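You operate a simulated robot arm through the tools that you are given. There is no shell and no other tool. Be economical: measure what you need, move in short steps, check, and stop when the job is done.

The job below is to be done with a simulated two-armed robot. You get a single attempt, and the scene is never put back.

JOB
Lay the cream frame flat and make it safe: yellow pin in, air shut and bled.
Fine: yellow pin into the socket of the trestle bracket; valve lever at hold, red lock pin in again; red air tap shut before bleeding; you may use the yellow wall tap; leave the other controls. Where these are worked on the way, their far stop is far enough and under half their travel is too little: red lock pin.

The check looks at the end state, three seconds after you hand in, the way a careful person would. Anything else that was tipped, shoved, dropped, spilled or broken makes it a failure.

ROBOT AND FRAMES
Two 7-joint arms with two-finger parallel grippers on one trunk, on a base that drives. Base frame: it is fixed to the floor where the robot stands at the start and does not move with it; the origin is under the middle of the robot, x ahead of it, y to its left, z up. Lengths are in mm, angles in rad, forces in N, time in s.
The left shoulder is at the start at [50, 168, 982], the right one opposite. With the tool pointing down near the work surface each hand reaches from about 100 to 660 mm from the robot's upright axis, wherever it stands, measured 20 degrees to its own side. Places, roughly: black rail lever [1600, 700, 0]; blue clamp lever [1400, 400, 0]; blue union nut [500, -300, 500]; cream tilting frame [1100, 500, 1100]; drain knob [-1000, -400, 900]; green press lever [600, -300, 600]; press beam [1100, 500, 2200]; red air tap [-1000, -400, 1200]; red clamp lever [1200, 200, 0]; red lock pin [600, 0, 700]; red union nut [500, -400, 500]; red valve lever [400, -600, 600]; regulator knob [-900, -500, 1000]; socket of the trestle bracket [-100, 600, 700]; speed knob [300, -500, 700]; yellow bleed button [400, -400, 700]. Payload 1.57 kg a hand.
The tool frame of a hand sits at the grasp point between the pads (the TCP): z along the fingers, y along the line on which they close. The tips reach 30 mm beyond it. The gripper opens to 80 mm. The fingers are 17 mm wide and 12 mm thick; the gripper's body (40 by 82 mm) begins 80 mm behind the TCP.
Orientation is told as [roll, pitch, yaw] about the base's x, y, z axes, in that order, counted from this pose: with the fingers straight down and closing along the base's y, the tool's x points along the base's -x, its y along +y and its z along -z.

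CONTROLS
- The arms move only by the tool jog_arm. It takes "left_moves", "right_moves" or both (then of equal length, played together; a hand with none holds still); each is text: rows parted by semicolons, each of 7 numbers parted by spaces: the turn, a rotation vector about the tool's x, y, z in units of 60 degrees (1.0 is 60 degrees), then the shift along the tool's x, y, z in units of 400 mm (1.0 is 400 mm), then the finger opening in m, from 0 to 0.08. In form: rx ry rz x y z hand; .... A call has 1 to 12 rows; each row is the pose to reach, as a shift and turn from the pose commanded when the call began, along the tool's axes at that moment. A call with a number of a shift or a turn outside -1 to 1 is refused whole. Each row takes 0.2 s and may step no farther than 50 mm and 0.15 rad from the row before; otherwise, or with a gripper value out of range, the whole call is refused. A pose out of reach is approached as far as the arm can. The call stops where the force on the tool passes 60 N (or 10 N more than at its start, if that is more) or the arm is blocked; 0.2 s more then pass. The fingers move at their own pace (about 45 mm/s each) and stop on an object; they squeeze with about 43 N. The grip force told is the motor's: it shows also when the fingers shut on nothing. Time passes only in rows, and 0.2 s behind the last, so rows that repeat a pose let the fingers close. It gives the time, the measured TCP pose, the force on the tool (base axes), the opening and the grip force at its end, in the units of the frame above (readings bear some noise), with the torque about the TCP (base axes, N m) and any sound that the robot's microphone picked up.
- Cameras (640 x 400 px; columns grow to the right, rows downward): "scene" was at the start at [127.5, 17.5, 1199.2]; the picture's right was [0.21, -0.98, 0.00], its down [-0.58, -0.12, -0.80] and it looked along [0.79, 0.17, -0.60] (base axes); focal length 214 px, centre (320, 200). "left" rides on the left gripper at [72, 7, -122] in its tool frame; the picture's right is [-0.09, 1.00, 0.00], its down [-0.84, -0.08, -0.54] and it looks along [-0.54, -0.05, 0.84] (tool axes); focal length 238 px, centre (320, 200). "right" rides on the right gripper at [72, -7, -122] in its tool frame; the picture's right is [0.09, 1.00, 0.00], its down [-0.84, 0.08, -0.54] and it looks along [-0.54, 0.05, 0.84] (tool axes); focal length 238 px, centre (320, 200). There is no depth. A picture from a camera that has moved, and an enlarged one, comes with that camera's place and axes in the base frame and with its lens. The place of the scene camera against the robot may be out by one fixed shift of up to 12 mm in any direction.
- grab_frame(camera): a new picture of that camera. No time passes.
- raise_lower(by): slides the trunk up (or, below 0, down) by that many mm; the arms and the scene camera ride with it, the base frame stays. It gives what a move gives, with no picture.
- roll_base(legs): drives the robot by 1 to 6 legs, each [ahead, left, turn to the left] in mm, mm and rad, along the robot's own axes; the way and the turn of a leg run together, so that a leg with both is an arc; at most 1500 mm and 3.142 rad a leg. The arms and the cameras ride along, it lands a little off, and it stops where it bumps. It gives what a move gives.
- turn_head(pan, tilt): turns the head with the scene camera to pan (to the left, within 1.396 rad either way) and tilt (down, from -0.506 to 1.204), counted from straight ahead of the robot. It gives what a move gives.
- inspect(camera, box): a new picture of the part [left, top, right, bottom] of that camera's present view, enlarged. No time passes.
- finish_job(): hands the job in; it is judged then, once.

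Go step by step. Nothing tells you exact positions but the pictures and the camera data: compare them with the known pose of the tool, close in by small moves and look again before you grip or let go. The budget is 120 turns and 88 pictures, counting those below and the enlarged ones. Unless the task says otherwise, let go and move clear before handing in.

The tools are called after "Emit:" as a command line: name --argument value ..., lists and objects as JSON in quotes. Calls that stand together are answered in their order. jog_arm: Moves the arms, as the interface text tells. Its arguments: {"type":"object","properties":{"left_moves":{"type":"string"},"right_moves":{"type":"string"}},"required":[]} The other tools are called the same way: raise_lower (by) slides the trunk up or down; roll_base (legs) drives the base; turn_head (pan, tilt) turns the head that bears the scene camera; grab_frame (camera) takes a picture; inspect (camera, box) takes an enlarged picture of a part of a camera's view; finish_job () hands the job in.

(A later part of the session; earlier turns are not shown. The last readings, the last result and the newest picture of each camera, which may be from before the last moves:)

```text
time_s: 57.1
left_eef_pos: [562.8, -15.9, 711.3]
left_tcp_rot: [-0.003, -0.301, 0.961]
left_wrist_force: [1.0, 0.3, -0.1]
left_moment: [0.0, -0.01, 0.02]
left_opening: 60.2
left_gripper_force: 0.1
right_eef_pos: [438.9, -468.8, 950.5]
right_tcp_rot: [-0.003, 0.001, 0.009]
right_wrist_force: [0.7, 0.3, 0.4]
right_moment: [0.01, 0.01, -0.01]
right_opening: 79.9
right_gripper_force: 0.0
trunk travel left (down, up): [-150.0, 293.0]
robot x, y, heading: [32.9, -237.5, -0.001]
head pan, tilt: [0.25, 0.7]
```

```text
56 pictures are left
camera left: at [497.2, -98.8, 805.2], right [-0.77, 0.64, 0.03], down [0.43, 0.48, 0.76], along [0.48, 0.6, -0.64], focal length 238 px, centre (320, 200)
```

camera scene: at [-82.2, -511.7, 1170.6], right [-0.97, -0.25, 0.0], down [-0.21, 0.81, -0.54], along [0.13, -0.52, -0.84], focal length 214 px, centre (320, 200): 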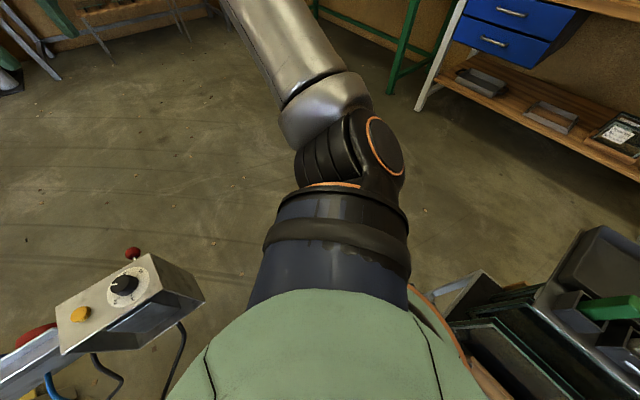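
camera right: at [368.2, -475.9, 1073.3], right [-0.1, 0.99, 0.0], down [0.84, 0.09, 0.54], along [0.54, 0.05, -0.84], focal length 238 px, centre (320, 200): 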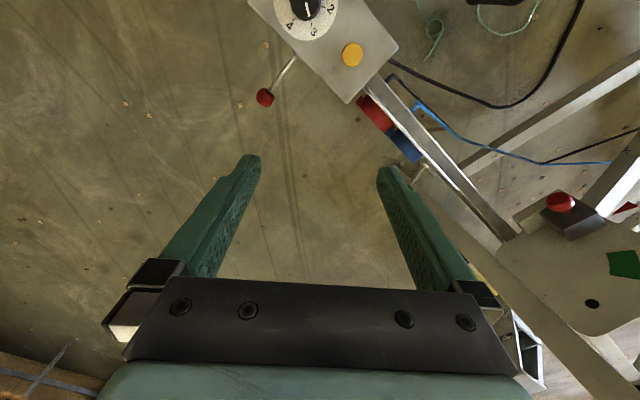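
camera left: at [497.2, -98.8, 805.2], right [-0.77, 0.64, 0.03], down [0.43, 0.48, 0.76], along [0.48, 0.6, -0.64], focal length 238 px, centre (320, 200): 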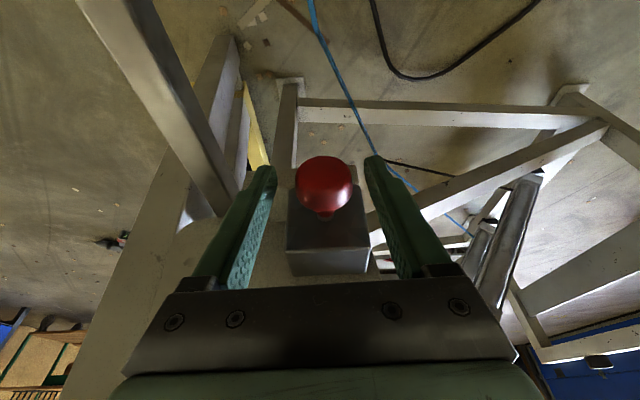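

The knob is between the fingers. I close on it and pull outward along the axis by a first 30 mm.

Emit:
jog_arm --left_moves "0 0 0 0 0 0.01 0.02; 0 0 0 0 0 0.01 0.02; 0 0 0 0 0 0.01 0.02; 0 0 0 0 0 0.01 0.02; 0 0 0 0.012 0.0008 0.0063 0.02; 0 0 0 0.024 0.0015 0.0026 0.02; 0 0 0 0.036 0.0022 -0.0012 0.02; 0 0 0 0.048 0.003 -0.005 0.02; 0 0 0 0.06 0.0038 -0.0087 0.02; 0 0 0 0.072 0.0045 -0.0124 0.02"

Emit:
grab_frame --camera "left"

```text
time_s: 59.3
left_eef_pos: [547.1, -33.7, 706.8]
left_tcp_rot: [0.002, -0.302, 0.962]
left_wrist_force: [-2.5, 21.0, -0.6]
left_moment: [-0.45, 0.59, -0.24]
left_opening: 37.7
left_gripper_force: 43.3
right_eef_pos: [439.6, -467.6, 948.3]
right_tcp_rot: [-0.005, 0.003, 0.009]
right_wrist_force: [-0.1, 0.5, 0.6]
right_moment: [0.01, -0.01, 0.0]
right_opening: 80.2
right_gripper_force: 0.0
trunk travel left (down, up): [-150.0, 293.0]
robot x, y, heading: [31.3, -237.3, -0.002]
head pan, tilt: [0.25, 0.7]
```

```text
55 pictures are left
camera left: at [482.1, -116.6, 801.6], right [-0.77, 0.64, 0.03], down [0.43, 0.48, 0.77], along [0.48, 0.6, -0.64], focal length 238 px, centre (320, 200)
```

left: 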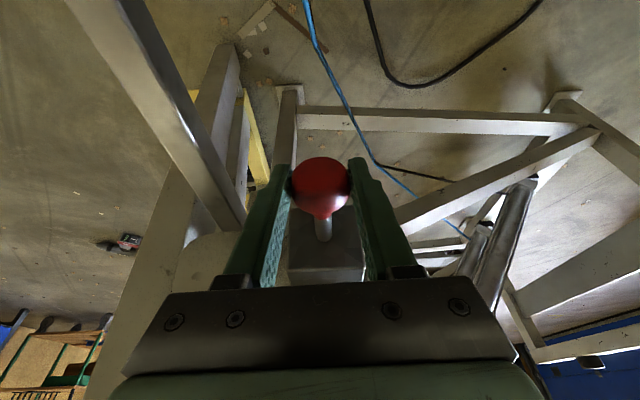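

The pin comes out against a springy ~20 N. I pull on toward its stop.

Emit:
jog_arm --left_moves "0 0 0 0.012 0.0008 -0.0037 0.02; 0 0 0 0.024 0.0015 -0.0074 0.02; 0 0 0 0.036 0.0022 -0.0112 0.02; 0 0 0 0.048 0.003 -0.015 0.02"

```text
time_s: 60.3
left_eef_pos: [534.2, -52.4, 707.2]
left_tcp_rot: [-0.001, -0.295, 0.958]
left_wrist_force: [-0.4, 0.4, 0.0]
left_moment: [-0.02, 0.01, 0.02]
left_opening: 20.0
left_gripper_force: 0.0
right_eef_pos: [438.5, -469.9, 950.0]
right_tcp_rot: [-0.003, 0.0, 0.008]
right_wrist_force: [-0.5, -0.5, 1.0]
right_moment: [0.0, 0.02, 0.01]
right_opening: 80.1
right_gripper_force: 0.0
trunk travel left (down, up): [-150.0, 293.0]
robot x, y, heading: [34.6, -240.1, 0.001]
head pan, tilt: [0.25, 0.7]
```

Opening went to 20 mm: the knob slipped out of the fingers. I look where it ended.

Emit:
grab_frame --camera "left"

```text
54 pictures are left
camera left: at [467.8, -135.8, 802.2], right [-0.76, 0.65, 0.02], down [0.43, 0.48, 0.76], along [0.48, 0.59, -0.65], focal length 238 px, centre (320, 200)
```

left: 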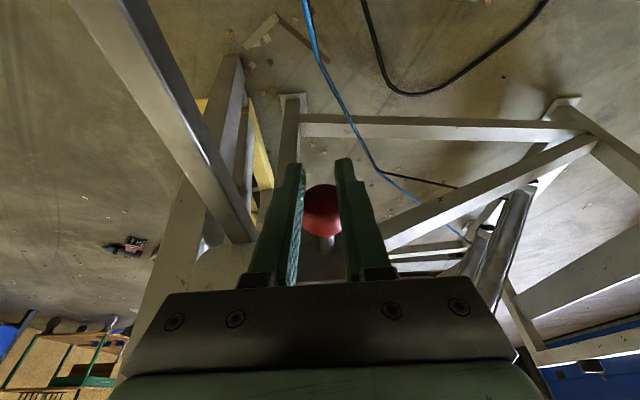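

Emit:
jog_arm --left_moves "0 0 0 0 0 -0.01 0.06; 0 0 0 0 0 -0.02 0.06; 0 0 0 0 0 -0.02 0.06"

Emit:
grab_frame --camera "left"

```text
time_s: 61.1
left_eef_pos: [532.3, -53.2, 715.1]
left_tcp_rot: [-0.003, -0.298, 0.96]
left_wrist_force: [-0.5, 0.1, -0.3]
left_moment: [-0.01, 0.0, 0.01]
left_opening: 60.1
left_gripper_force: 0.1
right_eef_pos: [437.8, -469.2, 950.0]
right_tcp_rot: [-0.003, 0.002, 0.007]
right_wrist_force: [0.6, -0.1, -0.2]
right_moment: [0.04, -0.01, 0.01]
right_opening: 80.0
right_gripper_force: 0.0
trunk travel left (down, up): [-150.0, 293.0]
robot x, y, heading: [31.8, -243.4, -0.002]
head pan, tilt: [0.25, 0.7]
```

```text
53 pictures are left
camera left: at [466.8, -136.3, 809.7], right [-0.77, 0.64, 0.03], down [0.43, 0.48, 0.76], along [0.48, 0.6, -0.64], focal length 238 px, centre (320, 200)
```

left: 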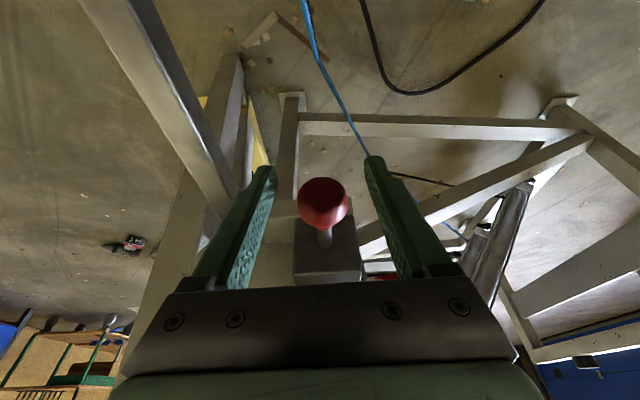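

The pin stays out about 25 mm with bright shaft showing, so it seems at its stop. I withdraw the left hand clear and bring the right hand over the lever ball.

Emit:
jog_arm --left_moves "0 0 0 0.1 0 -0.02 0.06; 0 0 0 0.2 0 -0.06 0.06; 0 0 0 0.25 0 -0.16 0.06; 0 0 0 0.28 0 -0.26 0.06; 0 0 0 0.3 0 -0.36 0.06; 0 0 0 0.3 0 -0.4 0.06; 0 0 0 0.3 0 -0.4 0.06" --right_moves "0 0 0 -0.02 -0.1 0.03 0.06; 0 0 0 -0.04 -0.2 0.07 0.06; 0 0 0 -0.05 -0.2625 0.14 0.06; 0 0 0 -0.05 -0.2625 0.25 0.06; 0 0 0 -0.05 -0.2625 0.36 0.06; 0 0 0 -0.05 -0.2625 0.47 0.06; 0 0 0 -0.05 -0.2625 0.56 0.06"

Emit:
grab_frame --camera "right"

Emit:
turn_head --pan -0.35 --tilt 0.8

Emit:
grab_frame --camera "scene"

```text
time_s: 62.7
left_eef_pos: [441.3, -185.8, 833.4]
left_tcp_rot: [0.0, -0.299, 0.962]
left_wrist_force: [-0.8, 0.4, 0.2]
left_moment: [-0.01, -0.02, -0.01]
left_opening: 60.2
left_gripper_force: 0.0
right_eef_pos: [461.5, -574.3, 727.8]
right_tcp_rot: [-0.003, 0.0, 0.008]
right_wrist_force: [0.6, 0.4, -0.2]
right_moment: [0.0, -0.01, 0.02]
right_opening: 59.9
right_gripper_force: 0.0
trunk travel left (down, up): [-150.0, 293.0]
robot x, y, heading: [33.3, -238.0, 0.005]
head pan, tilt: [0.25, 0.7]
```

```text
52 pictures are left
camera right: at [389.9, -580.8, 850.7], right [-0.1, 0.99, 0.0], down [0.84, 0.09, 0.54], along [0.54, 0.05, -0.84], focal length 238 px, centre (320, 200)
```

right: 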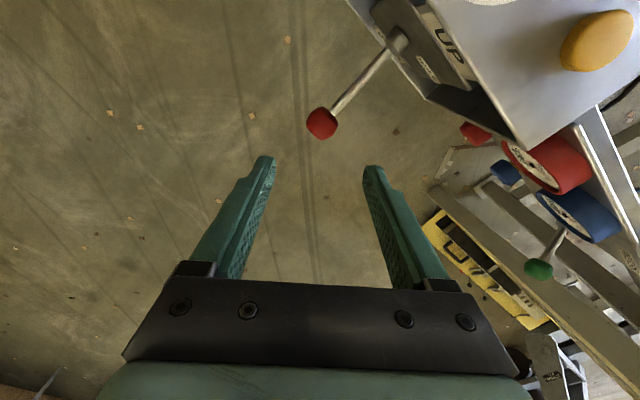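

```text
time_s: 63.7
left_eef_pos: [441.7, -184.9, 832.3]
left_tcp_rot: [-0.002, -0.299, 0.961]
left_wrist_force: [0.9, 0.2, -0.2]
left_moment: [0.0, 0.0, 0.02]
left_opening: 60.2
left_gripper_force: 0.1
right_eef_pos: [460.9, -574.0, 728.0]
right_tcp_rot: [-0.005, 0.002, 0.009]
right_wrist_force: [-0.3, -0.3, 0.1]
right_moment: [-0.04, 0.0, -0.02]
right_opening: 59.9
right_gripper_force: 0.0
trunk travel left (down, up): [-150.0, 293.0]
robot x, y, heading: [33.0, -241.0, 0.001]
head pan, tilt: [-0.351, 0.799]
```

```text
51 pictures are left
camera scene: at [151.9, -267.9, 1185.7], right [-0.34, -0.94, 0.0], down [-0.67, 0.25, -0.7], along [0.65, -0.24, -0.72], focal length 214 px, centre (320, 200)
```

scene: 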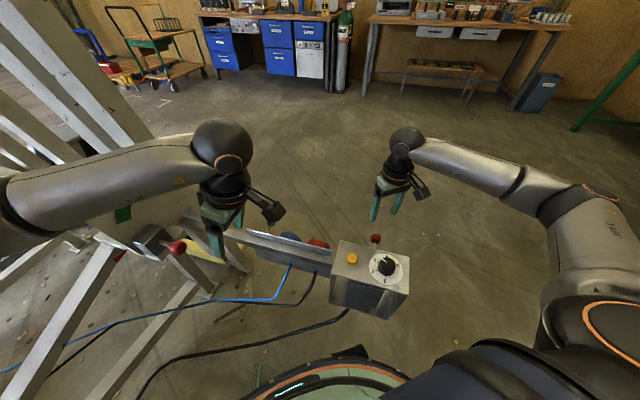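

The far-face legend ("UP") is visible in the right camera; I enlarge it.

Emit:
inspect --camera "right" --box '[290, 0, 530, 150]'

```text
2.67 times, centred on (410, 75) of right
camera zoom: at [390.0, -580.6, 851.4], right [-0.1, 0.99, 0.0], down [0.84, 0.09, 0.54], along [0.54, 0.05, -0.84], focal length 636 px, centre (80, 533)
```

zoom: 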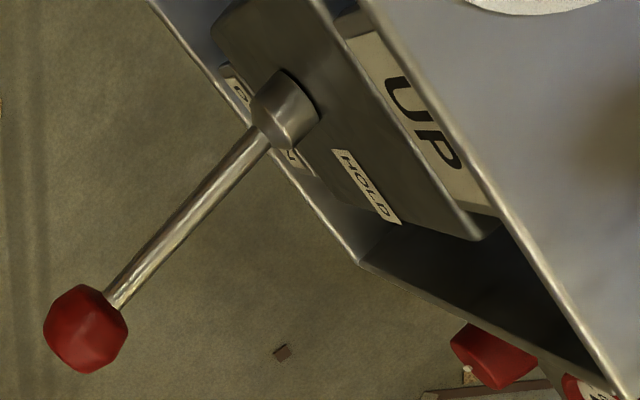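

The legend reads UP on top, HOLD in the middle and DOWN below, with the lever now at about hold. I tuck the left arm farther back from the frame's sweep and align the right hand with the lever.

Emit:
jog_arm --left_moves "0 0 0 0.02 0.04 -0.067 0.06; 0 0 0 0.04 0.08 -0.134 0.06; 0 0 0 0.06 0.12 -0.2 0.06; 0 0 0 0.08 0.16 -0.27 0.06; 0 0 0 0.094 0.206 -0.335 0.06" --right_moves "0 0 0.128 0.002 0 0.04 0.06; 0 0 0.256 0.004 0 0.08 0.06; 0 0 0.384 0.006 0 0.12 0.06; 0 0 0.512 0.007 0 0.15 0.06; 0 0 0.639 0.0075 0 0.18 0.06"

Emit:
grab_frame --camera "right"

Emit:
turn_head --pan 0.5 --tilt 0.5

Emit:
grab_frame --camera "scene"

```text
time_s: 64.9
left_eef_pos: [328.7, -201.2, 948.9]
left_tcp_rot: [0.0, -0.301, 0.96]
left_wrist_force: [-0.5, -0.9, 0.0]
left_moment: [-0.03, 0.02, 0.01]
left_opening: 59.9
left_gripper_force: 0.1
right_eef_pos: [455.7, -574.4, 655.7]
right_tcp_rot: [-0.004, -0.002, -0.663]
right_wrist_force: [-0.5, 0.0, 0.4]
right_moment: [0.05, -0.01, -0.01]
right_opening: 60.1
right_gripper_force: 0.0
trunk travel left (down, up): [-150.0, 293.0]
robot x, y, heading: [34.9, -238.1, 0.002]
head pan, tilt: [-0.351, 0.799]
```

```text
49 pictures are left
camera right: at [396.4, -534.7, 777.7], right [0.54, 0.84, 0.0], down [0.71, -0.45, 0.54], along [0.46, -0.3, -0.84], focal length 238 px, centre (320, 200)
```

right: 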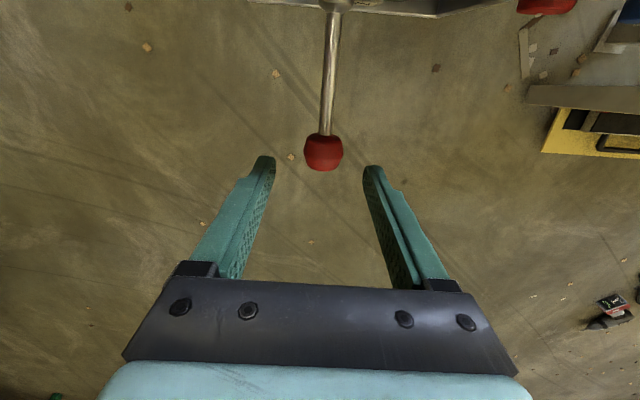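

```text
time_s: 66.0
left_eef_pos: [329.9, -201.5, 947.9]
left_tcp_rot: [0.001, -0.298, 0.961]
left_wrist_force: [0.6, 0.1, 0.3]
left_moment: [0.02, 0.02, 0.03]
left_opening: 59.9
left_gripper_force: 0.1
right_eef_pos: [456.8, -573.8, 655.1]
right_tcp_rot: [-0.004, -0.001, -0.659]
right_wrist_force: [-0.2, -0.7, -0.6]
right_moment: [0.01, 0.02, 0.02]
right_opening: 59.8
right_gripper_force: 0.0
trunk travel left (down, up): [-150.0, 293.0]
robot x, y, heading: [31.8, -237.9, 0.0]
head pan, tilt: [0.499, 0.499]
```

```text
48 pictures are left
camera scene: at [156.1, -196.7, 1211.7], right [0.48, -0.88, 0.0], down [-0.42, -0.23, -0.88], along [0.77, 0.42, -0.48], focal length 214 px, centre (320, 200)
```

scene: 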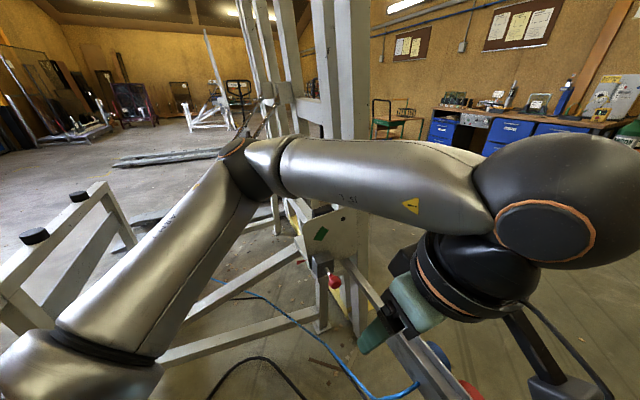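

The left elbow reaches too close to the frame's sweep. I lift the right hand, turn the whole robot to the right by 0.6, and then approach the lever again.

Emit:
jog_arm --right_moves "0 0 0 0 0 -0.12 0.06; 0 0 0 0 0 -0.24 0.06; 0 0 0 0 0 -0.36 0.06; 0 0 0 0 0 -0.48 0.06; 0 0 0 0 0 -0.6 0.06"

Emit:
roll_base --legs '[[0, 0, -0.6]]'

Emit:
turn_head --pan 0.8 --tilt 0.4

Emit:
grab_frame --camera "scene"

```text
time_s: 67.2
left_eef_pos: [329.3, -200.9, 948.9]
left_tcp_rot: [0.001, -0.298, 0.961]
left_wrist_force: [0.2, -1.0, -1.0]
left_moment: [-0.03, 0.0, -0.01]
left_opening: 59.9
left_gripper_force: 0.1
right_eef_pos: [455.0, -573.8, 894.8]
right_tcp_rot: [-0.007, -0.001, -0.66]
right_wrist_force: [0.7, 1.4, -0.9]
right_moment: [0.01, 0.0, 0.01]
right_opening: 60.0
right_gripper_force: 0.1
trunk travel left (down, up): [-150.0, 293.0]
robot x, y, heading: [33.1, -239.2, -0.001]
head pan, tilt: [0.499, 0.499]
```

```text
time_s: 69.3
left_eef_pos: [301.2, -372.7, 949.1]
left_tcp_rot: [0.001, -0.298, 0.367]
left_wrist_force: [0.2, 0.5, -0.7]
left_moment: [0.03, 0.04, 0.01]
left_opening: 59.7
left_gripper_force: 0.1
right_eef_pos: [197.3, -752.9, 893.7]
right_tcp_rot: [-0.003, -0.002, -1.253]
right_wrist_force: [0.2, -0.9, -0.2]
right_moment: [0.0, 0.02, 0.01]
right_opening: 60.3
right_gripper_force: 0.1
trunk travel left (down, up): [-150.0, 293.0]
robot x, y, heading: [35.3, -241.2, -0.593]
head pan, tilt: [0.499, 0.499]
```

```text
time_s: 70.1
left_eef_pos: [301.0, -373.6, 948.1]
left_tcp_rot: [0.0, -0.298, 0.365]
left_wrist_force: [-0.5, 0.2, -0.4]
left_moment: [0.02, 0.02, 0.01]
left_opening: 59.9
left_gripper_force: 0.0
right_eef_pos: [197.8, -751.3, 893.7]
right_tcp_rot: [-0.004, 0.0, -1.253]
right_wrist_force: [-1.0, 0.7, -0.2]
right_moment: [-0.04, 0.0, 0.02]
right_opening: 60.2
right_gripper_force: 0.2
trunk travel left (down, up): [-150.0, 293.0]
robot x, y, heading: [34.8, -237.3, -0.592]
head pan, tilt: [0.799, 0.4]
```

```text
47 pictures are left
camera scene: at [160.0, -243.7, 1220.8], right [0.2, -0.98, 0.0], down [-0.38, -0.08, -0.92], along [0.9, 0.19, -0.39], focal length 214 px, centre (320, 200)
```

scene: 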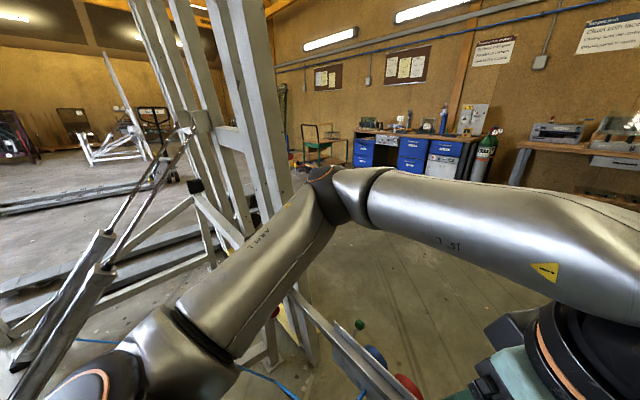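

Emit:
jog_arm --right_moves "0 0 -0.08 0.031 0.108 0 0.06; 0 0 -0.16 0.063 0.216 0 0.06; 0 0 -0.24 0.094 0.324 0 0.06; 0 0 -0.32 0.126 0.432 0 0.06; 0 0 -0.4 0.157 0.54 0 0.06; 0 0 -0.48 0.189 0.648 0 0.06; 0 0 -0.563 0.22 0.756 0.02 0.06; 0 0 -0.563 0.22 0.756 0.14 0.06; 0 0 -0.563 0.22 0.756 0.26 0.06; 0 0 -0.563 0.22 0.756 0.38 0.06; 0 0 -0.563 0.22 0.756 0.5 0.06; 0 0 -0.563 0.22 0.756 0.5975 0.06"

Emit:
grab_frame --camera "right"

```text
time_s: 72.7
left_eef_pos: [301.0, -373.2, 949.9]
left_tcp_rot: [-0.001, -0.298, 0.366]
left_wrist_force: [0.3, 0.3, 0.3]
left_moment: [-0.03, -0.01, -0.02]
left_opening: 60.1
left_gripper_force: 0.0
right_eef_pos: [456.1, -575.1, 652.7]
right_tcp_rot: [-0.005, 0.0, -0.664]
right_wrist_force: [-0.6, 0.5, 0.0]
right_moment: [0.03, -0.03, 0.03]
right_opening: 60.0
right_gripper_force: 0.0
trunk travel left (down, up): [-150.0, 293.0]
robot x, y, heading: [29.1, -238.9, -0.595]
head pan, tilt: [0.799, 0.4]
```

```text
46 pictures are left
camera right: at [396.8, -536.0, 776.7], right [0.54, 0.84, 0.0], down [0.71, -0.45, 0.54], along [0.45, -0.3, -0.84], focal length 238 px, centre (320, 200)
```

right: 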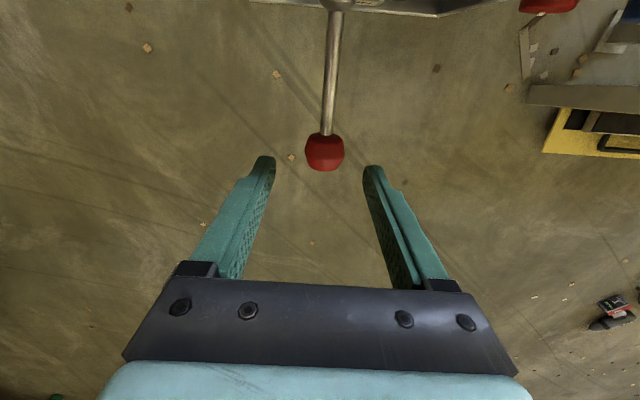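

The ball is centred between the fingers, and the lever lies level, which matches HOLD. I come down, grip it and look at the grip readings.

Emit:
jog_arm --right_moves "0 0 0 -0.003 0.005 0.07 0.06; 0 0 0 -0.006 0.008 0.14 0.06; 0 0 0 -0.006 0.008 0.14 0.02; 0 0 0 -0.006 0.008 0.14 0.02; 0 0 0 -0.006 0.008 0.14 0.02; 0 0 0 -0.006 0.008 0.14 0.02"

Emit:
turn_head --pan 1.0 --tilt 0.2

```text
time_s: 74.1
left_eef_pos: [301.4, -373.2, 948.4]
left_tcp_rot: [0.0, -0.299, 0.366]
left_wrist_force: [-0.1, -0.1, 0.4]
left_moment: [0.04, 0.0, -0.04]
left_opening: 60.0
left_gripper_force: 0.2
right_eef_pos: [460.0, -574.3, 597.3]
right_tcp_rot: [-0.003, 0.0, -0.663]
right_wrist_force: [4.4, 1.8, -3.3]
right_moment: [-0.19, -0.3, 0.02]
right_opening: 33.2
right_gripper_force: 35.1
trunk travel left (down, up): [-150.0, 293.0]
robot x, y, heading: [35.3, -243.1, -0.592]
head pan, tilt: [0.799, 0.4]
```

```text
time_s: 74.8
left_eef_pos: [301.9, -372.6, 948.5]
left_tcp_rot: [-0.001, -0.298, 0.366]
left_wrist_force: [0.3, -1.0, 0.5]
left_moment: [-0.01, 0.03, 0.0]
left_opening: 60.0
left_gripper_force: 0.1
right_eef_pos: [459.5, -575.0, 597.1]
right_tcp_rot: [-0.005, 0.0, -0.663]
right_wrist_force: [6.5, 3.0, -4.1]
right_moment: [-0.23, -0.36, -0.01]
right_opening: 33.2
right_gripper_force: 41.5
trunk travel left (down, up): [-150.0, 293.0]
robot x, y, heading: [34.1, -241.8, -0.594]
head pan, tilt: [1.0, 0.201]
```

Gripped (33 mm). Now I push the lever down along its arc and listen.

Emit:
jog_arm --right_moves "0 0 0 0.003 0 0.015 0.02; 0 0 0 0.006 0 0.03 0.02; 0 0 0 0.011 0 0.045 0.02; 0 0 0 0.017 0 0.06 0.02; 0 0 0 0.024 0 0.075 0.02; 0 0 0 0.032 0 0.09 0.02; 0 0 0 0.042 0 0.105 0.02"

Emit:
grab_frame --camera "scene"

```text
time_s: 76.4
left_eef_pos: [302.0, -374.1, 949.5]
left_tcp_rot: [0.0, -0.3, 0.368]
left_wrist_force: [0.5, -1.3, -0.3]
left_moment: [0.0, 0.01, 0.0]
left_opening: 60.3
left_gripper_force: 0.0
right_eef_pos: [451.6, -567.6, 560.2]
right_tcp_rot: [-0.001, -0.003, -0.668]
right_wrist_force: [36.8, -18.3, 26.4]
right_moment: [5.88, 6.44, 0.73]
right_opening: 33.3
right_gripper_force: 41.5
trunk travel left (down, up): [-150.0, 293.0]
robot x, y, heading: [33.2, -240.8, -0.595]
head pan, tilt: [1.0, 0.201]
```

```text
45 pictures are left
camera scene: at [156.0, -226.4, 1239.8], right [0.39, -0.92, 0.0], down [-0.18, -0.08, -0.98], along [0.9, 0.39, -0.2], focal length 214 px, centre (320, 200)
```

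scene: 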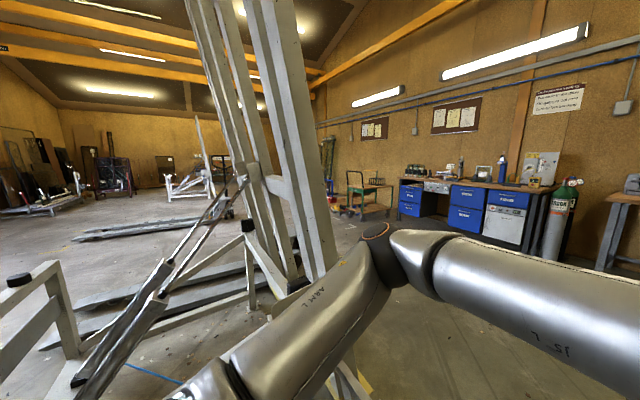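

The lever moved about 37 mm down. I ease the inward push a bit, wait two seconds and check whether the frame moves.

Emit:
jog_arm --right_moves "0 0 0 -0.01 0 0 0.02; 0 0 0 -0.015 0 0 0.02; 0 0 0 -0.015 0 0 0.02; 0 0 0 -0.015 0 0 0.02; 0 0 0 -0.015 0 0 0.02; 0 0 0 -0.015 0 0 0.02; 0 0 0 -0.015 0 0 0.02; 0 0 0 -0.015 0 0 0.02; 0 0 0 -0.015 0 0 0.02; 0 0 0 -0.015 0 0 0.02"

Emit:
grab_frame --camera "scene"

```text
time_s: 78.6
left_eef_pos: [299.8, -370.6, 949.6]
left_tcp_rot: [-0.004, -0.3, 0.368]
left_wrist_force: [0.8, -0.3, -0.5]
left_moment: [0.0, 0.01, 0.02]
left_opening: 60.2
left_gripper_force: 0.1
right_eef_pos: [450.7, -566.3, 559.6]
right_tcp_rot: [-0.004, 0.005, -0.668]
right_wrist_force: [-4.8, 1.3, 42.6]
right_moment: [3.68, 4.41, 0.15]
right_opening: 33.1
right_gripper_force: 40.9
trunk travel left (down, up): [-150.0, 293.0]
robot x, y, heading: [35.9, -237.3, -0.6]
head pan, tilt: [1.0, 0.201]
```

```text
44 pictures are left
camera scene: at [152.6, -224.1, 1239.7], right [0.39, -0.92, 0.0], down [-0.18, -0.08, -0.98], along [0.9, 0.39, -0.2], focal length 214 px, centre (320, 200)
```

scene: 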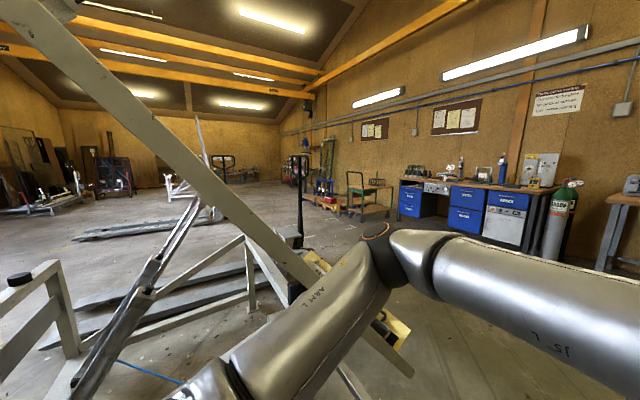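

The frame is tilting down properly, clear of the arm. I keep the lever there and wait further.

Emit:
jog_arm --right_moves "0 0 0 0 0 -0.006 0.02; 0 0 0 0 0 -0.006 0.02; 0 0 0 0 0 -0.006 0.02; 0 0 0 0 0 -0.006 0.02; 0 0 0 0 0 -0.006 0.02; 0 0 0 0 0 -0.006 0.02; 0 0 0 0 0 -0.006 0.02; 0 0 0 0 0 -0.006 0.02; 0 0 0 0 0 -0.006 0.02; 0 0 0 0 0 -0.006 0.02; 0 0 0 0 0 -0.006 0.02; 0 0 0 0 0 -0.006 0.02"

Emit:
grab_frame --camera "scene"

```text
time_s: 81.2
left_eef_pos: [299.9, -373.2, 948.3]
left_tcp_rot: [-0.003, -0.3, 0.365]
left_wrist_force: [0.6, -0.4, 1.4]
left_moment: [0.01, 0.0, 0.01]
left_opening: 60.1
left_gripper_force: 0.0
right_eef_pos: [451.6, -567.8, 558.8]
right_tcp_rot: [-0.005, 0.002, -0.664]
right_wrist_force: [4.0, 2.5, 28.9]
right_moment: [2.77, 4.3, -0.52]
right_opening: 33.1
right_gripper_force: 41.0
trunk travel left (down, up): [-150.0, 293.0]
robot x, y, heading: [35.7, -238.2, -0.594]
head pan, tilt: [1.0, 0.201]
```

```text
43 pictures are left
camera scene: at [153.9, -224.7, 1239.5], right [0.39, -0.92, 0.0], down [-0.18, -0.08, -0.98], along [0.9, 0.39, -0.2], focal length 214 px, centre (320, 200)
```

scene: 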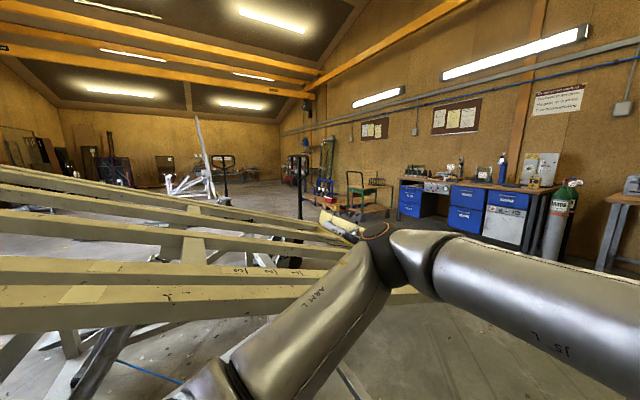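

Nearly flat. One more wait, then I look at whether it rests on the pads.

Emit:
jog_arm --right_moves "0 0 0 0 0 0 0.02; 0 0 0 0 0 0 0.02; 0 0 0 0 0 0 0.02; 0 0 0 0 0 0 0.02; 0 0 0 0 0 0 0.02; 0 0 0 0 0 0 0.02; 0 0 0 0 0 0 0.02; 0 0 0 0 0 0 0.02; 0 0 0 0 0 0 0.02; 0 0 0 0 0 0 0.02; 0 0 0 0 0 0 0.02; 0 0 0 0 0 0 0.02"

Emit:
turn_head --pan 1.35 --tilt 0.6

Emit:
grab_frame --camera "scene"

```text
time_s: 83.8
left_eef_pos: [301.4, -372.7, 948.5]
left_tcp_rot: [-0.004, -0.302, 0.367]
left_wrist_force: [-0.7, 0.3, -0.3]
left_moment: [-0.01, -0.02, -0.03]
left_opening: 60.1
left_gripper_force: 0.1
right_eef_pos: [449.6, -567.8, 559.8]
right_tcp_rot: [-0.002, 0.001, -0.665]
right_wrist_force: [2.5, 0.6, 27.4]
right_moment: [3.06, 3.94, -0.06]
right_opening: 33.3
right_gripper_force: 41.0
trunk travel left (down, up): [-150.0, 293.0]
robot x, y, heading: [29.6, -241.8, -0.595]
head pan, tilt: [1.0, 0.201]
```

```text
time_s: 84.7
left_eef_pos: [300.2, -372.2, 949.5]
left_tcp_rot: [-0.001, -0.301, 0.367]
left_wrist_force: [-0.9, 0.1, -0.9]
left_moment: [0.02, -0.01, -0.01]
left_opening: 60.0
left_gripper_force: 0.0
right_eef_pos: [450.8, -567.4, 560.0]
right_tcp_rot: [-0.004, 0.002, -0.665]
right_wrist_force: [4.3, 0.0, 27.6]
right_moment: [3.04, 3.87, -0.11]
right_opening: 33.4
right_gripper_force: 41.0
trunk travel left (down, up): [-150.0, 293.0]
robot x, y, heading: [36.4, -237.1, -0.6]
head pan, tilt: [1.349, 0.6]
```

```text
42 pictures are left
camera scene: at [132.8, -201.1, 1202.8], right [0.68, -0.73, 0.0], down [-0.41, -0.39, -0.83], along [0.6, 0.56, -0.56], focal length 214 px, centre (320, 200)
```

scene: 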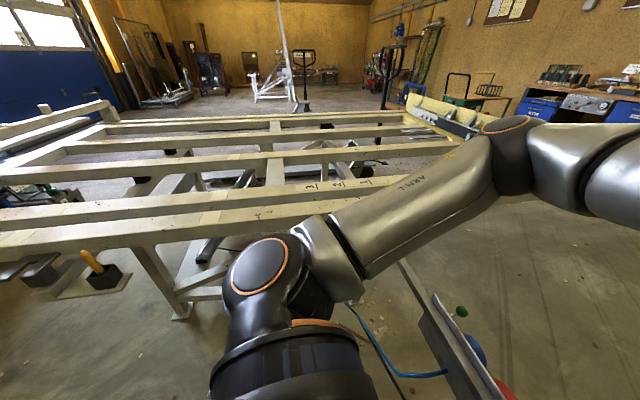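

Emit:
inspect --camera "scene" --box '[0, 180, 180, 320]'

Emit:
jog_arm --right_moves "0 0 0 0 0 -0.01 0.02; 0 0 0 -0.002 0 -0.02 0.02; 0 0 0 -0.006 0 -0.04 0.02; 0 0 0 -0.011 0 -0.06 0.02; 0 0 0 -0.015 0 -0.08 0.02; 0 0 0 -0.018 0 -0.099 0.02; 0 0 0 -0.018 0 -0.099 0.02"

```text
2.86 times, centred on (90, 250) of scene
camera zoom: at [132.8, -201.1, 1202.8], right [0.68, -0.73, 0.0], down [-0.41, -0.39, -0.83], along [0.6, 0.56, -0.56], focal length 613 px, centre (977, 57)
```

zoom: 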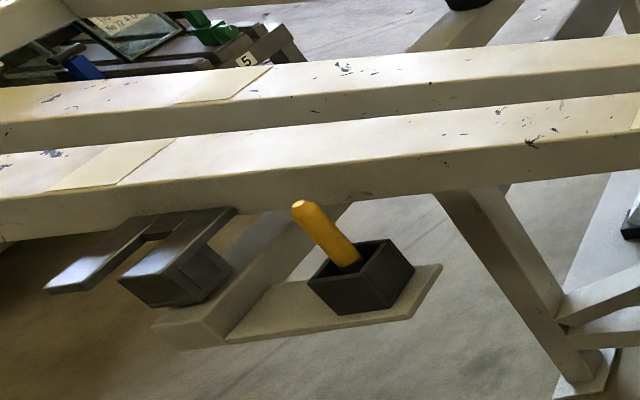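

```text
time_s: 86.3
left_eef_pos: [300.5, -374.3, 947.5]
left_tcp_rot: [-0.001, -0.299, 0.366]
left_wrist_force: [0.0, 0.3, -0.1]
left_moment: [0.02, -0.01, 0.01]
left_opening: 60.1
left_gripper_force: 0.0
right_eef_pos: [456.3, -572.4, 596.7]
right_tcp_rot: [-0.004, 0.004, -0.663]
right_wrist_force: [-6.9, 10.1, -12.5]
right_moment: [-0.65, -0.77, 0.05]
right_opening: 33.1
right_gripper_force: 41.4
trunk travel left (down, up): [-150.0, 293.0]
robot x, y, heading: [31.4, -243.2, -0.595]
head pan, tilt: [1.349, 0.6]
```

The frame's lug now sits right over the socket, and the lever is back at its start height. I release it, rise, and check the lever.

Emit:
jog_arm --right_moves "0 0 0 0 0 0 0.065; 0 0 0 0 0 0 0.065; 0 0 0 0 0 0 0.065; 0 0 0 0 0 -0.07 0.065; 0 0 0 0 0 -0.14 0.065"

Emit:
grab_frame --camera "right"

```text
time_s: 87.5
left_eef_pos: [300.8, -374.0, 948.9]
left_tcp_rot: [0.0, -0.3, 0.368]
left_wrist_force: [-0.3, -0.3, -0.8]
left_moment: [-0.02, 0.02, -0.02]
left_opening: 59.8
left_gripper_force: 0.2
right_eef_pos: [457.9, -572.4, 654.9]
right_tcp_rot: [-0.002, 0.0, -0.664]
right_wrist_force: [-0.3, -0.3, -1.3]
right_moment: [0.03, -0.02, -0.01]
right_opening: 65.3
right_gripper_force: 0.1
trunk travel left (down, up): [-150.0, 293.0]
robot x, y, heading: [32.9, -240.8, -0.594]
head pan, tilt: [1.349, 0.6]
```

```text
40 pictures are left
camera right: at [397.9, -532.9, 778.1], right [0.54, 0.84, 0.0], down [0.71, -0.45, 0.54], along [0.45, -0.3, -0.84], focal length 238 px, centre (320, 200)
```

right: 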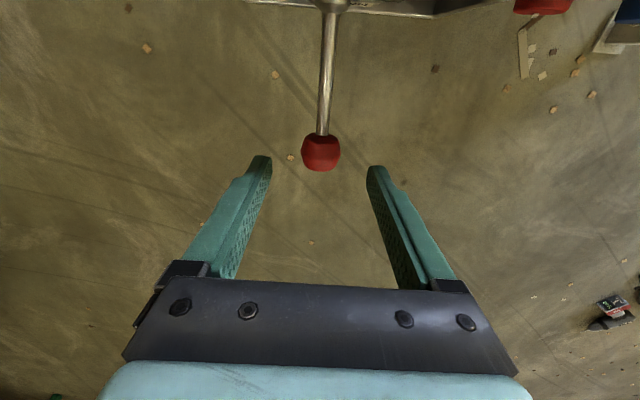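

The lever is back at HOLD. Now I lift the right hand, turn the robot back to heading 0 and look at the lock pin and plate.

Emit:
jog_arm --right_moves "0 0 0 0 0 -0.12 0.065; 0 0 0 0 0 -0.24 0.065; 0 0 0 0 0 -0.36 0.065; 0 0 0 0 0 -0.48 0.065; 0 0 0 0 0 -0.6 0.065"

Emit:
roll_base --legs '[[0, 0, 0.59]]'

Emit:
turn_head --pan 0.3 --tilt 0.7

Emit:
grab_frame --camera "scene"

```text
time_s: 88.7
left_eef_pos: [301.0, -372.3, 947.8]
left_tcp_rot: [-0.001, -0.298, 0.368]
left_wrist_force: [-0.2, -0.7, -0.3]
left_moment: [0.0, 0.03, 0.01]
left_opening: 59.8
left_gripper_force: 0.0
right_eef_pos: [458.0, -571.8, 894.1]
right_tcp_rot: [-0.005, 0.0, -0.665]
right_wrist_force: [0.1, 0.2, 0.2]
right_moment: [0.02, -0.01, 0.0]
right_opening: 65.0
right_gripper_force: 0.0
trunk travel left (down, up): [-150.0, 293.0]
robot x, y, heading: [33.0, -238.0, -0.59]
head pan, tilt: [1.349, 0.6]
```

```text
time_s: 90.7
left_eef_pos: [329.6, -204.0, 948.7]
left_tcp_rot: [0.0, -0.298, 0.953]
left_wrist_force: [-0.3, -0.8, 0.1]
left_moment: [0.01, -0.01, -0.02]
left_opening: 60.1
left_gripper_force: 0.0
right_eef_pos: [570.5, -283.4, 894.4]
right_tcp_rot: [-0.004, 0.0, -0.078]
right_wrist_force: [0.1, -0.4, -0.1]
right_moment: [0.02, 0.01, -0.01]
right_opening: 65.0
right_gripper_force: 0.1
trunk travel left (down, up): [-150.0, 293.0]
robot x, y, heading: [32.5, -240.0, -0.012]
head pan, tilt: [1.349, 0.6]
```

```text
time_s: 92.0
left_eef_pos: [330.0, -204.1, 948.5]
left_tcp_rot: [-0.001, -0.298, 0.951]
left_wrist_force: [0.6, -1.2, -0.3]
left_moment: [0.01, 0.01, -0.01]
left_opening: 60.0
left_gripper_force: 0.0
right_eef_pos: [571.0, -282.3, 894.5]
right_tcp_rot: [-0.004, 0.0, -0.078]
right_wrist_force: [-0.5, 0.2, -0.4]
right_moment: [-0.04, 0.03, 0.0]
right_opening: 65.0
right_gripper_force: 0.0
trunk travel left (down, up): [-150.0, 293.0]
robot x, y, heading: [31.3, -239.4, -0.008]
head pan, tilt: [0.3, 0.7]
```

```text
39 pictures are left
camera scene: at [157.5, -216.1, 1194.0], right [0.29, -0.96, 0.0], down [-0.62, -0.19, -0.77], along [0.73, 0.22, -0.64], focal length 214 px, centre (320, 200)
```

scene: 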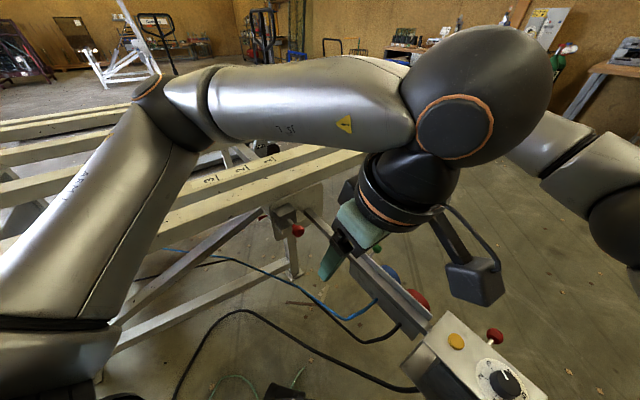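

I bring the left hand back over the pulled-out knob and shift the right hand out of its way.

Emit:
jog_arm --left_moves "0 0 0 -0.065 -0.027 0.075 0.065; 0 0 0 -0.13 -0.055 0.15 0.065; 0 0 0 -0.196 -0.082 0.226 0.065; 0 0 0 -0.26 -0.11 0.3 0.065; 0 0 0 -0.326 -0.136 0.378 0.065; 0 0 0 -0.39 -0.164 0.453 0.065; 0 0 0 -0.457 -0.191 0.529 0.065" --right_moves "0 0 0 0.03 -0.06 0 0.065; 0 0 0 0.06 -0.12 0 0.065; 0 0 0 0.09 -0.18 0 0.065; 0 0 0 0.12 -0.24 0 0.065; 0 0 0 0.15 -0.3 0 0.065; 0 0 0 0.2 -0.34 0 0.065; 0 0 0 0.25 -0.375 0 0.065"

Emit:
grab_frame --camera "left"

```text
time_s: 93.6
left_eef_pos: [528.9, -57.0, 797.9]
left_tcp_rot: [0.001, -0.3, 0.952]
left_wrist_force: [-0.4, -0.3, -0.5]
left_moment: [0.0, -0.02, -0.03]
left_opening: 65.3
left_gripper_force: 0.0
right_eef_pos: [459.7, -425.5, 895.3]
right_tcp_rot: [-0.004, 0.002, -0.079]
right_wrist_force: [0.6, -0.2, -0.1]
right_moment: [0.02, 0.01, -0.01]
right_opening: 65.1
right_gripper_force: 0.1
trunk travel left (down, up): [-150.0, 293.0]
robot x, y, heading: [33.6, -241.2, -0.008]
head pan, tilt: [0.3, 0.7]
```

```text
38 pictures are left
camera left: at [462.3, -138.6, 892.7], right [-0.76, 0.65, 0.03], down [0.43, 0.47, 0.77], along [0.48, 0.59, -0.64], focal length 238 px, centre (320, 200)
```

left: 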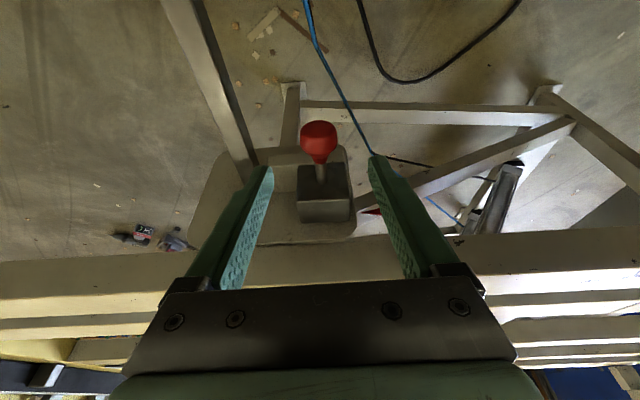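

Emit:
jog_arm --left_moves "0 0 0 0 0 0.08 0.065; 0 0 0 -0.003 -0.001 0.16 0.065; 0 0 0 -0.003 -0.001 0.235 0.065; 0 0 0 -0.003 -0.001 0.235 0.02; 0 0 0 -0.003 -0.001 0.235 0.02; 0 0 0 -0.003 -0.001 0.235 0.02; 0 0 0 -0.003 -0.001 0.235 0.02"

Emit:
grab_frame --camera "left"

```text
time_s: 95.2
left_eef_pos: [548.7, -31.9, 709.3]
left_tcp_rot: [-0.007, -0.297, 0.95]
left_wrist_force: [22.0, -10.4, -7.1]
left_moment: [0.43, -0.42, -0.06]
left_opening: 37.8
left_gripper_force: 35.0
right_eef_pos: [460.9, -425.7, 894.5]
right_tcp_rot: [-0.003, 0.003, -0.08]
right_wrist_force: [1.1, -0.9, -0.2]
right_moment: [0.01, 0.0, -0.01]
right_opening: 64.9
right_gripper_force: 0.2
trunk travel left (down, up): [-150.0, 293.0]
robot x, y, heading: [34.6, -238.7, -0.013]
head pan, tilt: [0.3, 0.7]
```

```text
37 pictures are left
camera left: at [480.6, -114.3, 803.1], right [-0.76, 0.65, 0.02], down [0.43, 0.48, 0.77], along [0.49, 0.59, -0.64], focal length 238 px, centre (320, 200)
```

left: 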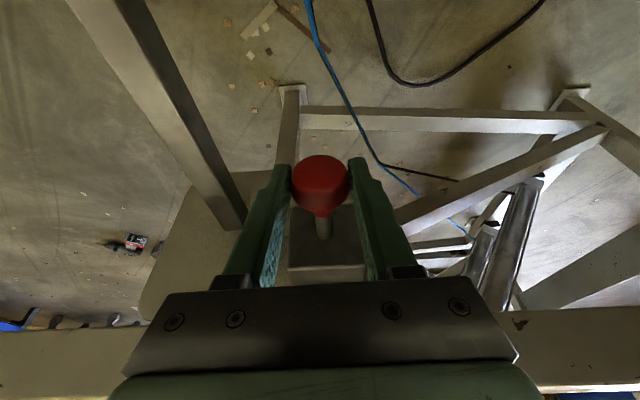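

Knob gripped. I push it in along the axis.

Emit:
jog_arm --left_moves "0 0 0 0 -0.008 0 0.02; 0 0 0 -0.012 -0.009 0.0037 0.02; 0 0 0 -0.024 -0.0095 0.0074 0.02; 0 0 0 -0.036 -0.01 0.011 0.02; 0 0 0 -0.048 -0.0105 0.015 0.02; 0 0 0 -0.06 -0.011 0.0185 0.02; 0 0 0 -0.072 -0.012 0.022 0.02; 0 0 0 -0.072 -0.012 0.022 0.02"

Emit:
grab_frame --camera "left"

```text
time_s: 97.0
left_eef_pos: [563.6, -13.4, 707.7]
left_tcp_rot: [0.009, -0.286, 0.946]
left_wrist_force: [-34.8, -11.5, -10.9]
left_moment: [0.32, 0.04, 0.24]
left_opening: 37.5
left_gripper_force: 43.3
right_eef_pos: [458.7, -425.0, 895.1]
right_tcp_rot: [-0.003, 0.0, -0.078]
right_wrist_force: [-0.4, -1.0, 0.6]
right_moment: [0.02, 0.0, -0.03]
right_opening: 65.0
right_gripper_force: 0.1
trunk travel left (down, up): [-150.0, 293.0]
robot x, y, heading: [32.7, -240.7, -0.004]
head pan, tilt: [0.3, 0.7]
```

```text
36 pictures are left
camera left: at [498.2, -93.8, 805.0], right [-0.76, 0.65, 0.04], down [0.45, 0.48, 0.76], along [0.48, 0.59, -0.65], focal length 238 px, centre (320, 200)
```

left: 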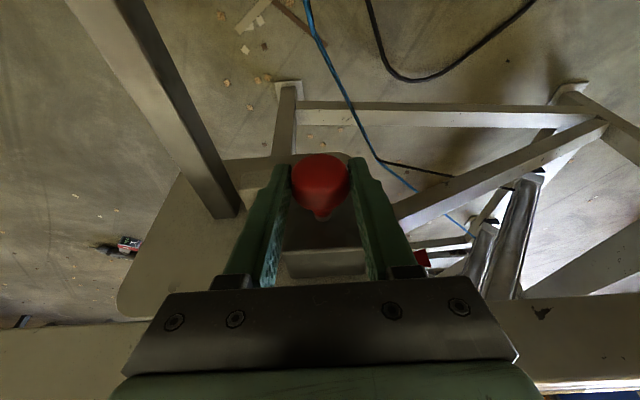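

The pin is home, at its first position. I release, withdraw and check.

Emit:
jog_arm --left_moves "0 0 0 0.01 0.01 0 0.065; 0 0 0 0.01 0.01 0 0.065; 0 0 0 0.01 0.01 0 0.065; 0 0 0 0.02 0.01 -0.1 0.065; 0 0 0 0.03 0.01 -0.2 0.065"

Emit:
grab_frame --camera "left"

```text
time_s: 98.2
left_eef_pos: [545.6, -36.0, 784.9]
left_tcp_rot: [0.0, -0.299, 0.954]
left_wrist_force: [0.1, -0.5, -0.8]
left_moment: [-0.04, 0.0, 0.01]
left_opening: 64.9
left_gripper_force: 0.1
right_eef_pos: [458.0, -423.8, 895.0]
right_tcp_rot: [-0.005, 0.0, -0.08]
right_wrist_force: [-0.1, -0.1, 0.2]
right_moment: [0.02, 0.02, 0.02]
right_opening: 64.9
right_gripper_force: 0.0
trunk travel left (down, up): [-150.0, 293.0]
robot x, y, heading: [36.5, -240.5, -0.002]
head pan, tilt: [0.3, 0.7]
```

```text
35 pictures are left
camera left: at [479.1, -119.2, 879.6], right [-0.76, 0.65, 0.03], down [0.43, 0.48, 0.76], along [0.48, 0.59, -0.64], focal length 238 px, centre (320, 200)
```

left: 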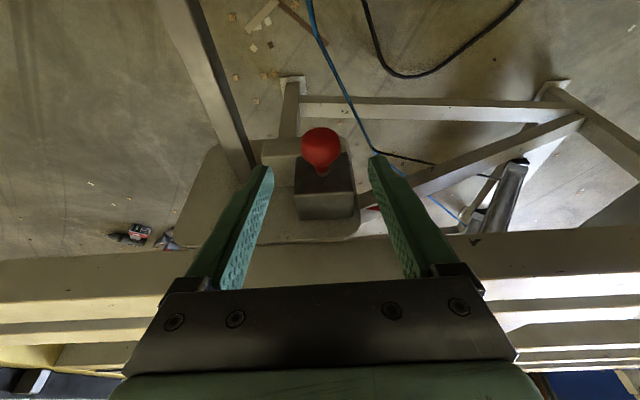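

The red pin is in and the frame lies flat. Next I retract the left hand and drive to near (-250,130) facing the trestle end for the yellow pin.

Emit:
jog_arm --left_moves "0 0 0 0.06 0.02 -0.09 0.065; 0 0 0 0.12 0.04 -0.18 0.065; 0 0 0 0.19 0.07 -0.26 0.065; 0 0 0 0.26 0.1 -0.34 0.065; 0 0 0 0.33 0.13 -0.42 0.065; 0 0 0 0.41 0.16 -0.5 0.065; 0 0 0 0.49 0.2 -0.585 0.065"

Emit:
roll_base --legs '[[-285, 0, 0], [0, 370, 0], [0, 0, 0.75]]'

Emit:
turn_head --pan 0.5 --tilt 0.8

Emit:
grab_frame --camera "scene"

```text
time_s: 99.8
left_eef_pos: [328.4, -199.1, 950.3]
left_tcp_rot: [0.0, -0.3, 0.952]
left_wrist_force: [-0.3, -0.6, 0.6]
left_moment: [0.0, 0.0, -0.01]
left_opening: 65.1
left_gripper_force: 0.1
right_eef_pos: [459.7, -424.7, 894.5]
right_tcp_rot: [-0.003, 0.001, -0.08]
right_wrist_force: [0.2, 0.3, 0.5]
right_moment: [-0.01, 0.01, -0.01]
right_opening: 64.9
right_gripper_force: 0.1
trunk travel left (down, up): [-150.0, 293.0]
robot x, y, heading: [32.9, -238.3, -0.011]
head pan, tilt: [0.3, 0.7]
```

```text
time_s: 107.1
left_eef_pos: [-65.8, 361.3, 950.4]
left_tcp_rot: [0.0, -0.298, 1.713]
left_wrist_force: [-1.2, -0.4, -0.6]
left_moment: [0.01, -0.01, 0.0]
left_opening: 65.1
left_gripper_force: 0.1
right_eef_pos: [185.2, 287.1, 895.1]
right_tcp_rot: [-0.005, 0.002, 0.682]
right_wrist_force: [0.1, -0.2, 0.7]
right_moment: [-0.01, 0.01, 0.02]
right_opening: 65.1
right_gripper_force: 0.1
trunk travel left (down, up): [-150.0, 293.0]
robot x, y, heading: [-251.3, 125.6, 0.749]
head pan, tilt: [0.3, 0.7]
```

```text
time_s: 107.8
left_eef_pos: [-64.9, 361.2, 949.5]
left_tcp_rot: [0.0, -0.3, 1.713]
left_wrist_force: [-0.5, -0.2, -0.2]
left_moment: [0.03, 0.0, -0.02]
left_opening: 65.0
left_gripper_force: 0.0
right_eef_pos: [185.6, 287.4, 894.9]
right_tcp_rot: [-0.004, 0.003, 0.682]
right_wrist_force: [-0.1, 0.7, 0.1]
right_moment: [0.01, 0.01, -0.02]
right_opening: 65.2
right_gripper_force: 0.1
trunk travel left (down, up): [-150.0, 293.0]
robot x, y, heading: [-249.7, 126.6, 0.752]
head pan, tilt: [0.499, 0.799]
```

```text
34 pictures are left
camera scene: at [-193.9, 230.9, 1185.8], right [0.95, -0.31, 0.0], down [-0.22, -0.68, -0.7], along [0.22, 0.66, -0.72], focal length 214 px, centre (320, 200)
```

scene: 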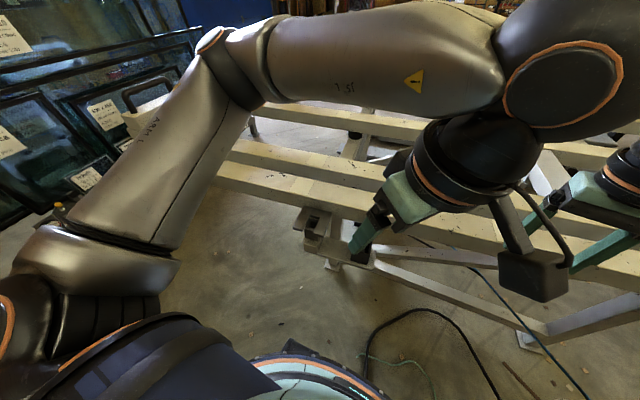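

I swing the left hand's yaw back to match the trestle and hover it beside the yellow pin, then look with its camera.

Emit:
jog_arm --left_moves "0.036 0 0.116 -0.019 -0.019 0.028 0.065; 0.072 0 0.231 -0.038 -0.037 0.055 0.065; 0.108 0 0.347 -0.057 -0.056 0.083 0.065; 0.143 0 0.462 -0.076 -0.074 0.11 0.065; 0.179 0 0.578 -0.095 -0.093 0.138 0.065; 0.215 0 0.693 -0.114 -0.111 0.166 0.065"

Emit:
grab_frame --camera "left"

```text
time_s: 109.2
left_eef_pos: [-30.4, 432.7, 899.6]
left_tcp_rot: [-0.001, -0.301, 0.951]
left_wrist_force: [0.6, 0.0, -0.2]
left_moment: [-0.02, 0.0, -0.01]
left_opening: 65.0
left_gripper_force: 0.0
right_eef_pos: [185.5, 287.3, 894.4]
right_tcp_rot: [-0.003, 0.0, 0.682]
right_wrist_force: [-0.4, -0.4, -0.5]
right_moment: [-0.01, -0.01, 0.0]
right_opening: 64.9
right_gripper_force: 0.0
trunk travel left (down, up): [-150.0, 293.0]
robot x, y, heading: [-251.1, 124.7, 0.746]
head pan, tilt: [0.499, 0.799]
```

```text
33 pictures are left
camera left: at [-97.3, 348.6, 993.7], right [-0.76, 0.65, 0.03], down [0.43, 0.48, 0.77], along [0.49, 0.59, -0.64], focal length 238 px, centre (320, 200)
```

left: 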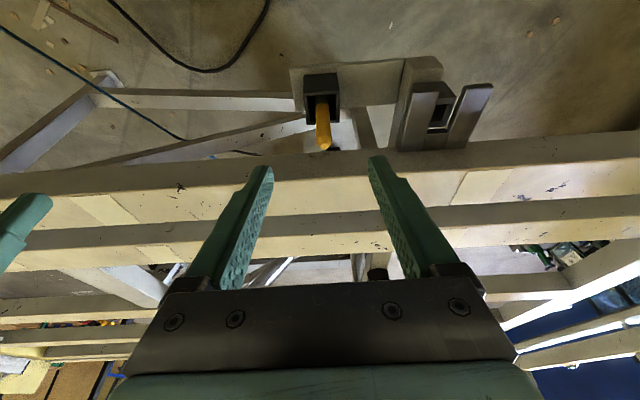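

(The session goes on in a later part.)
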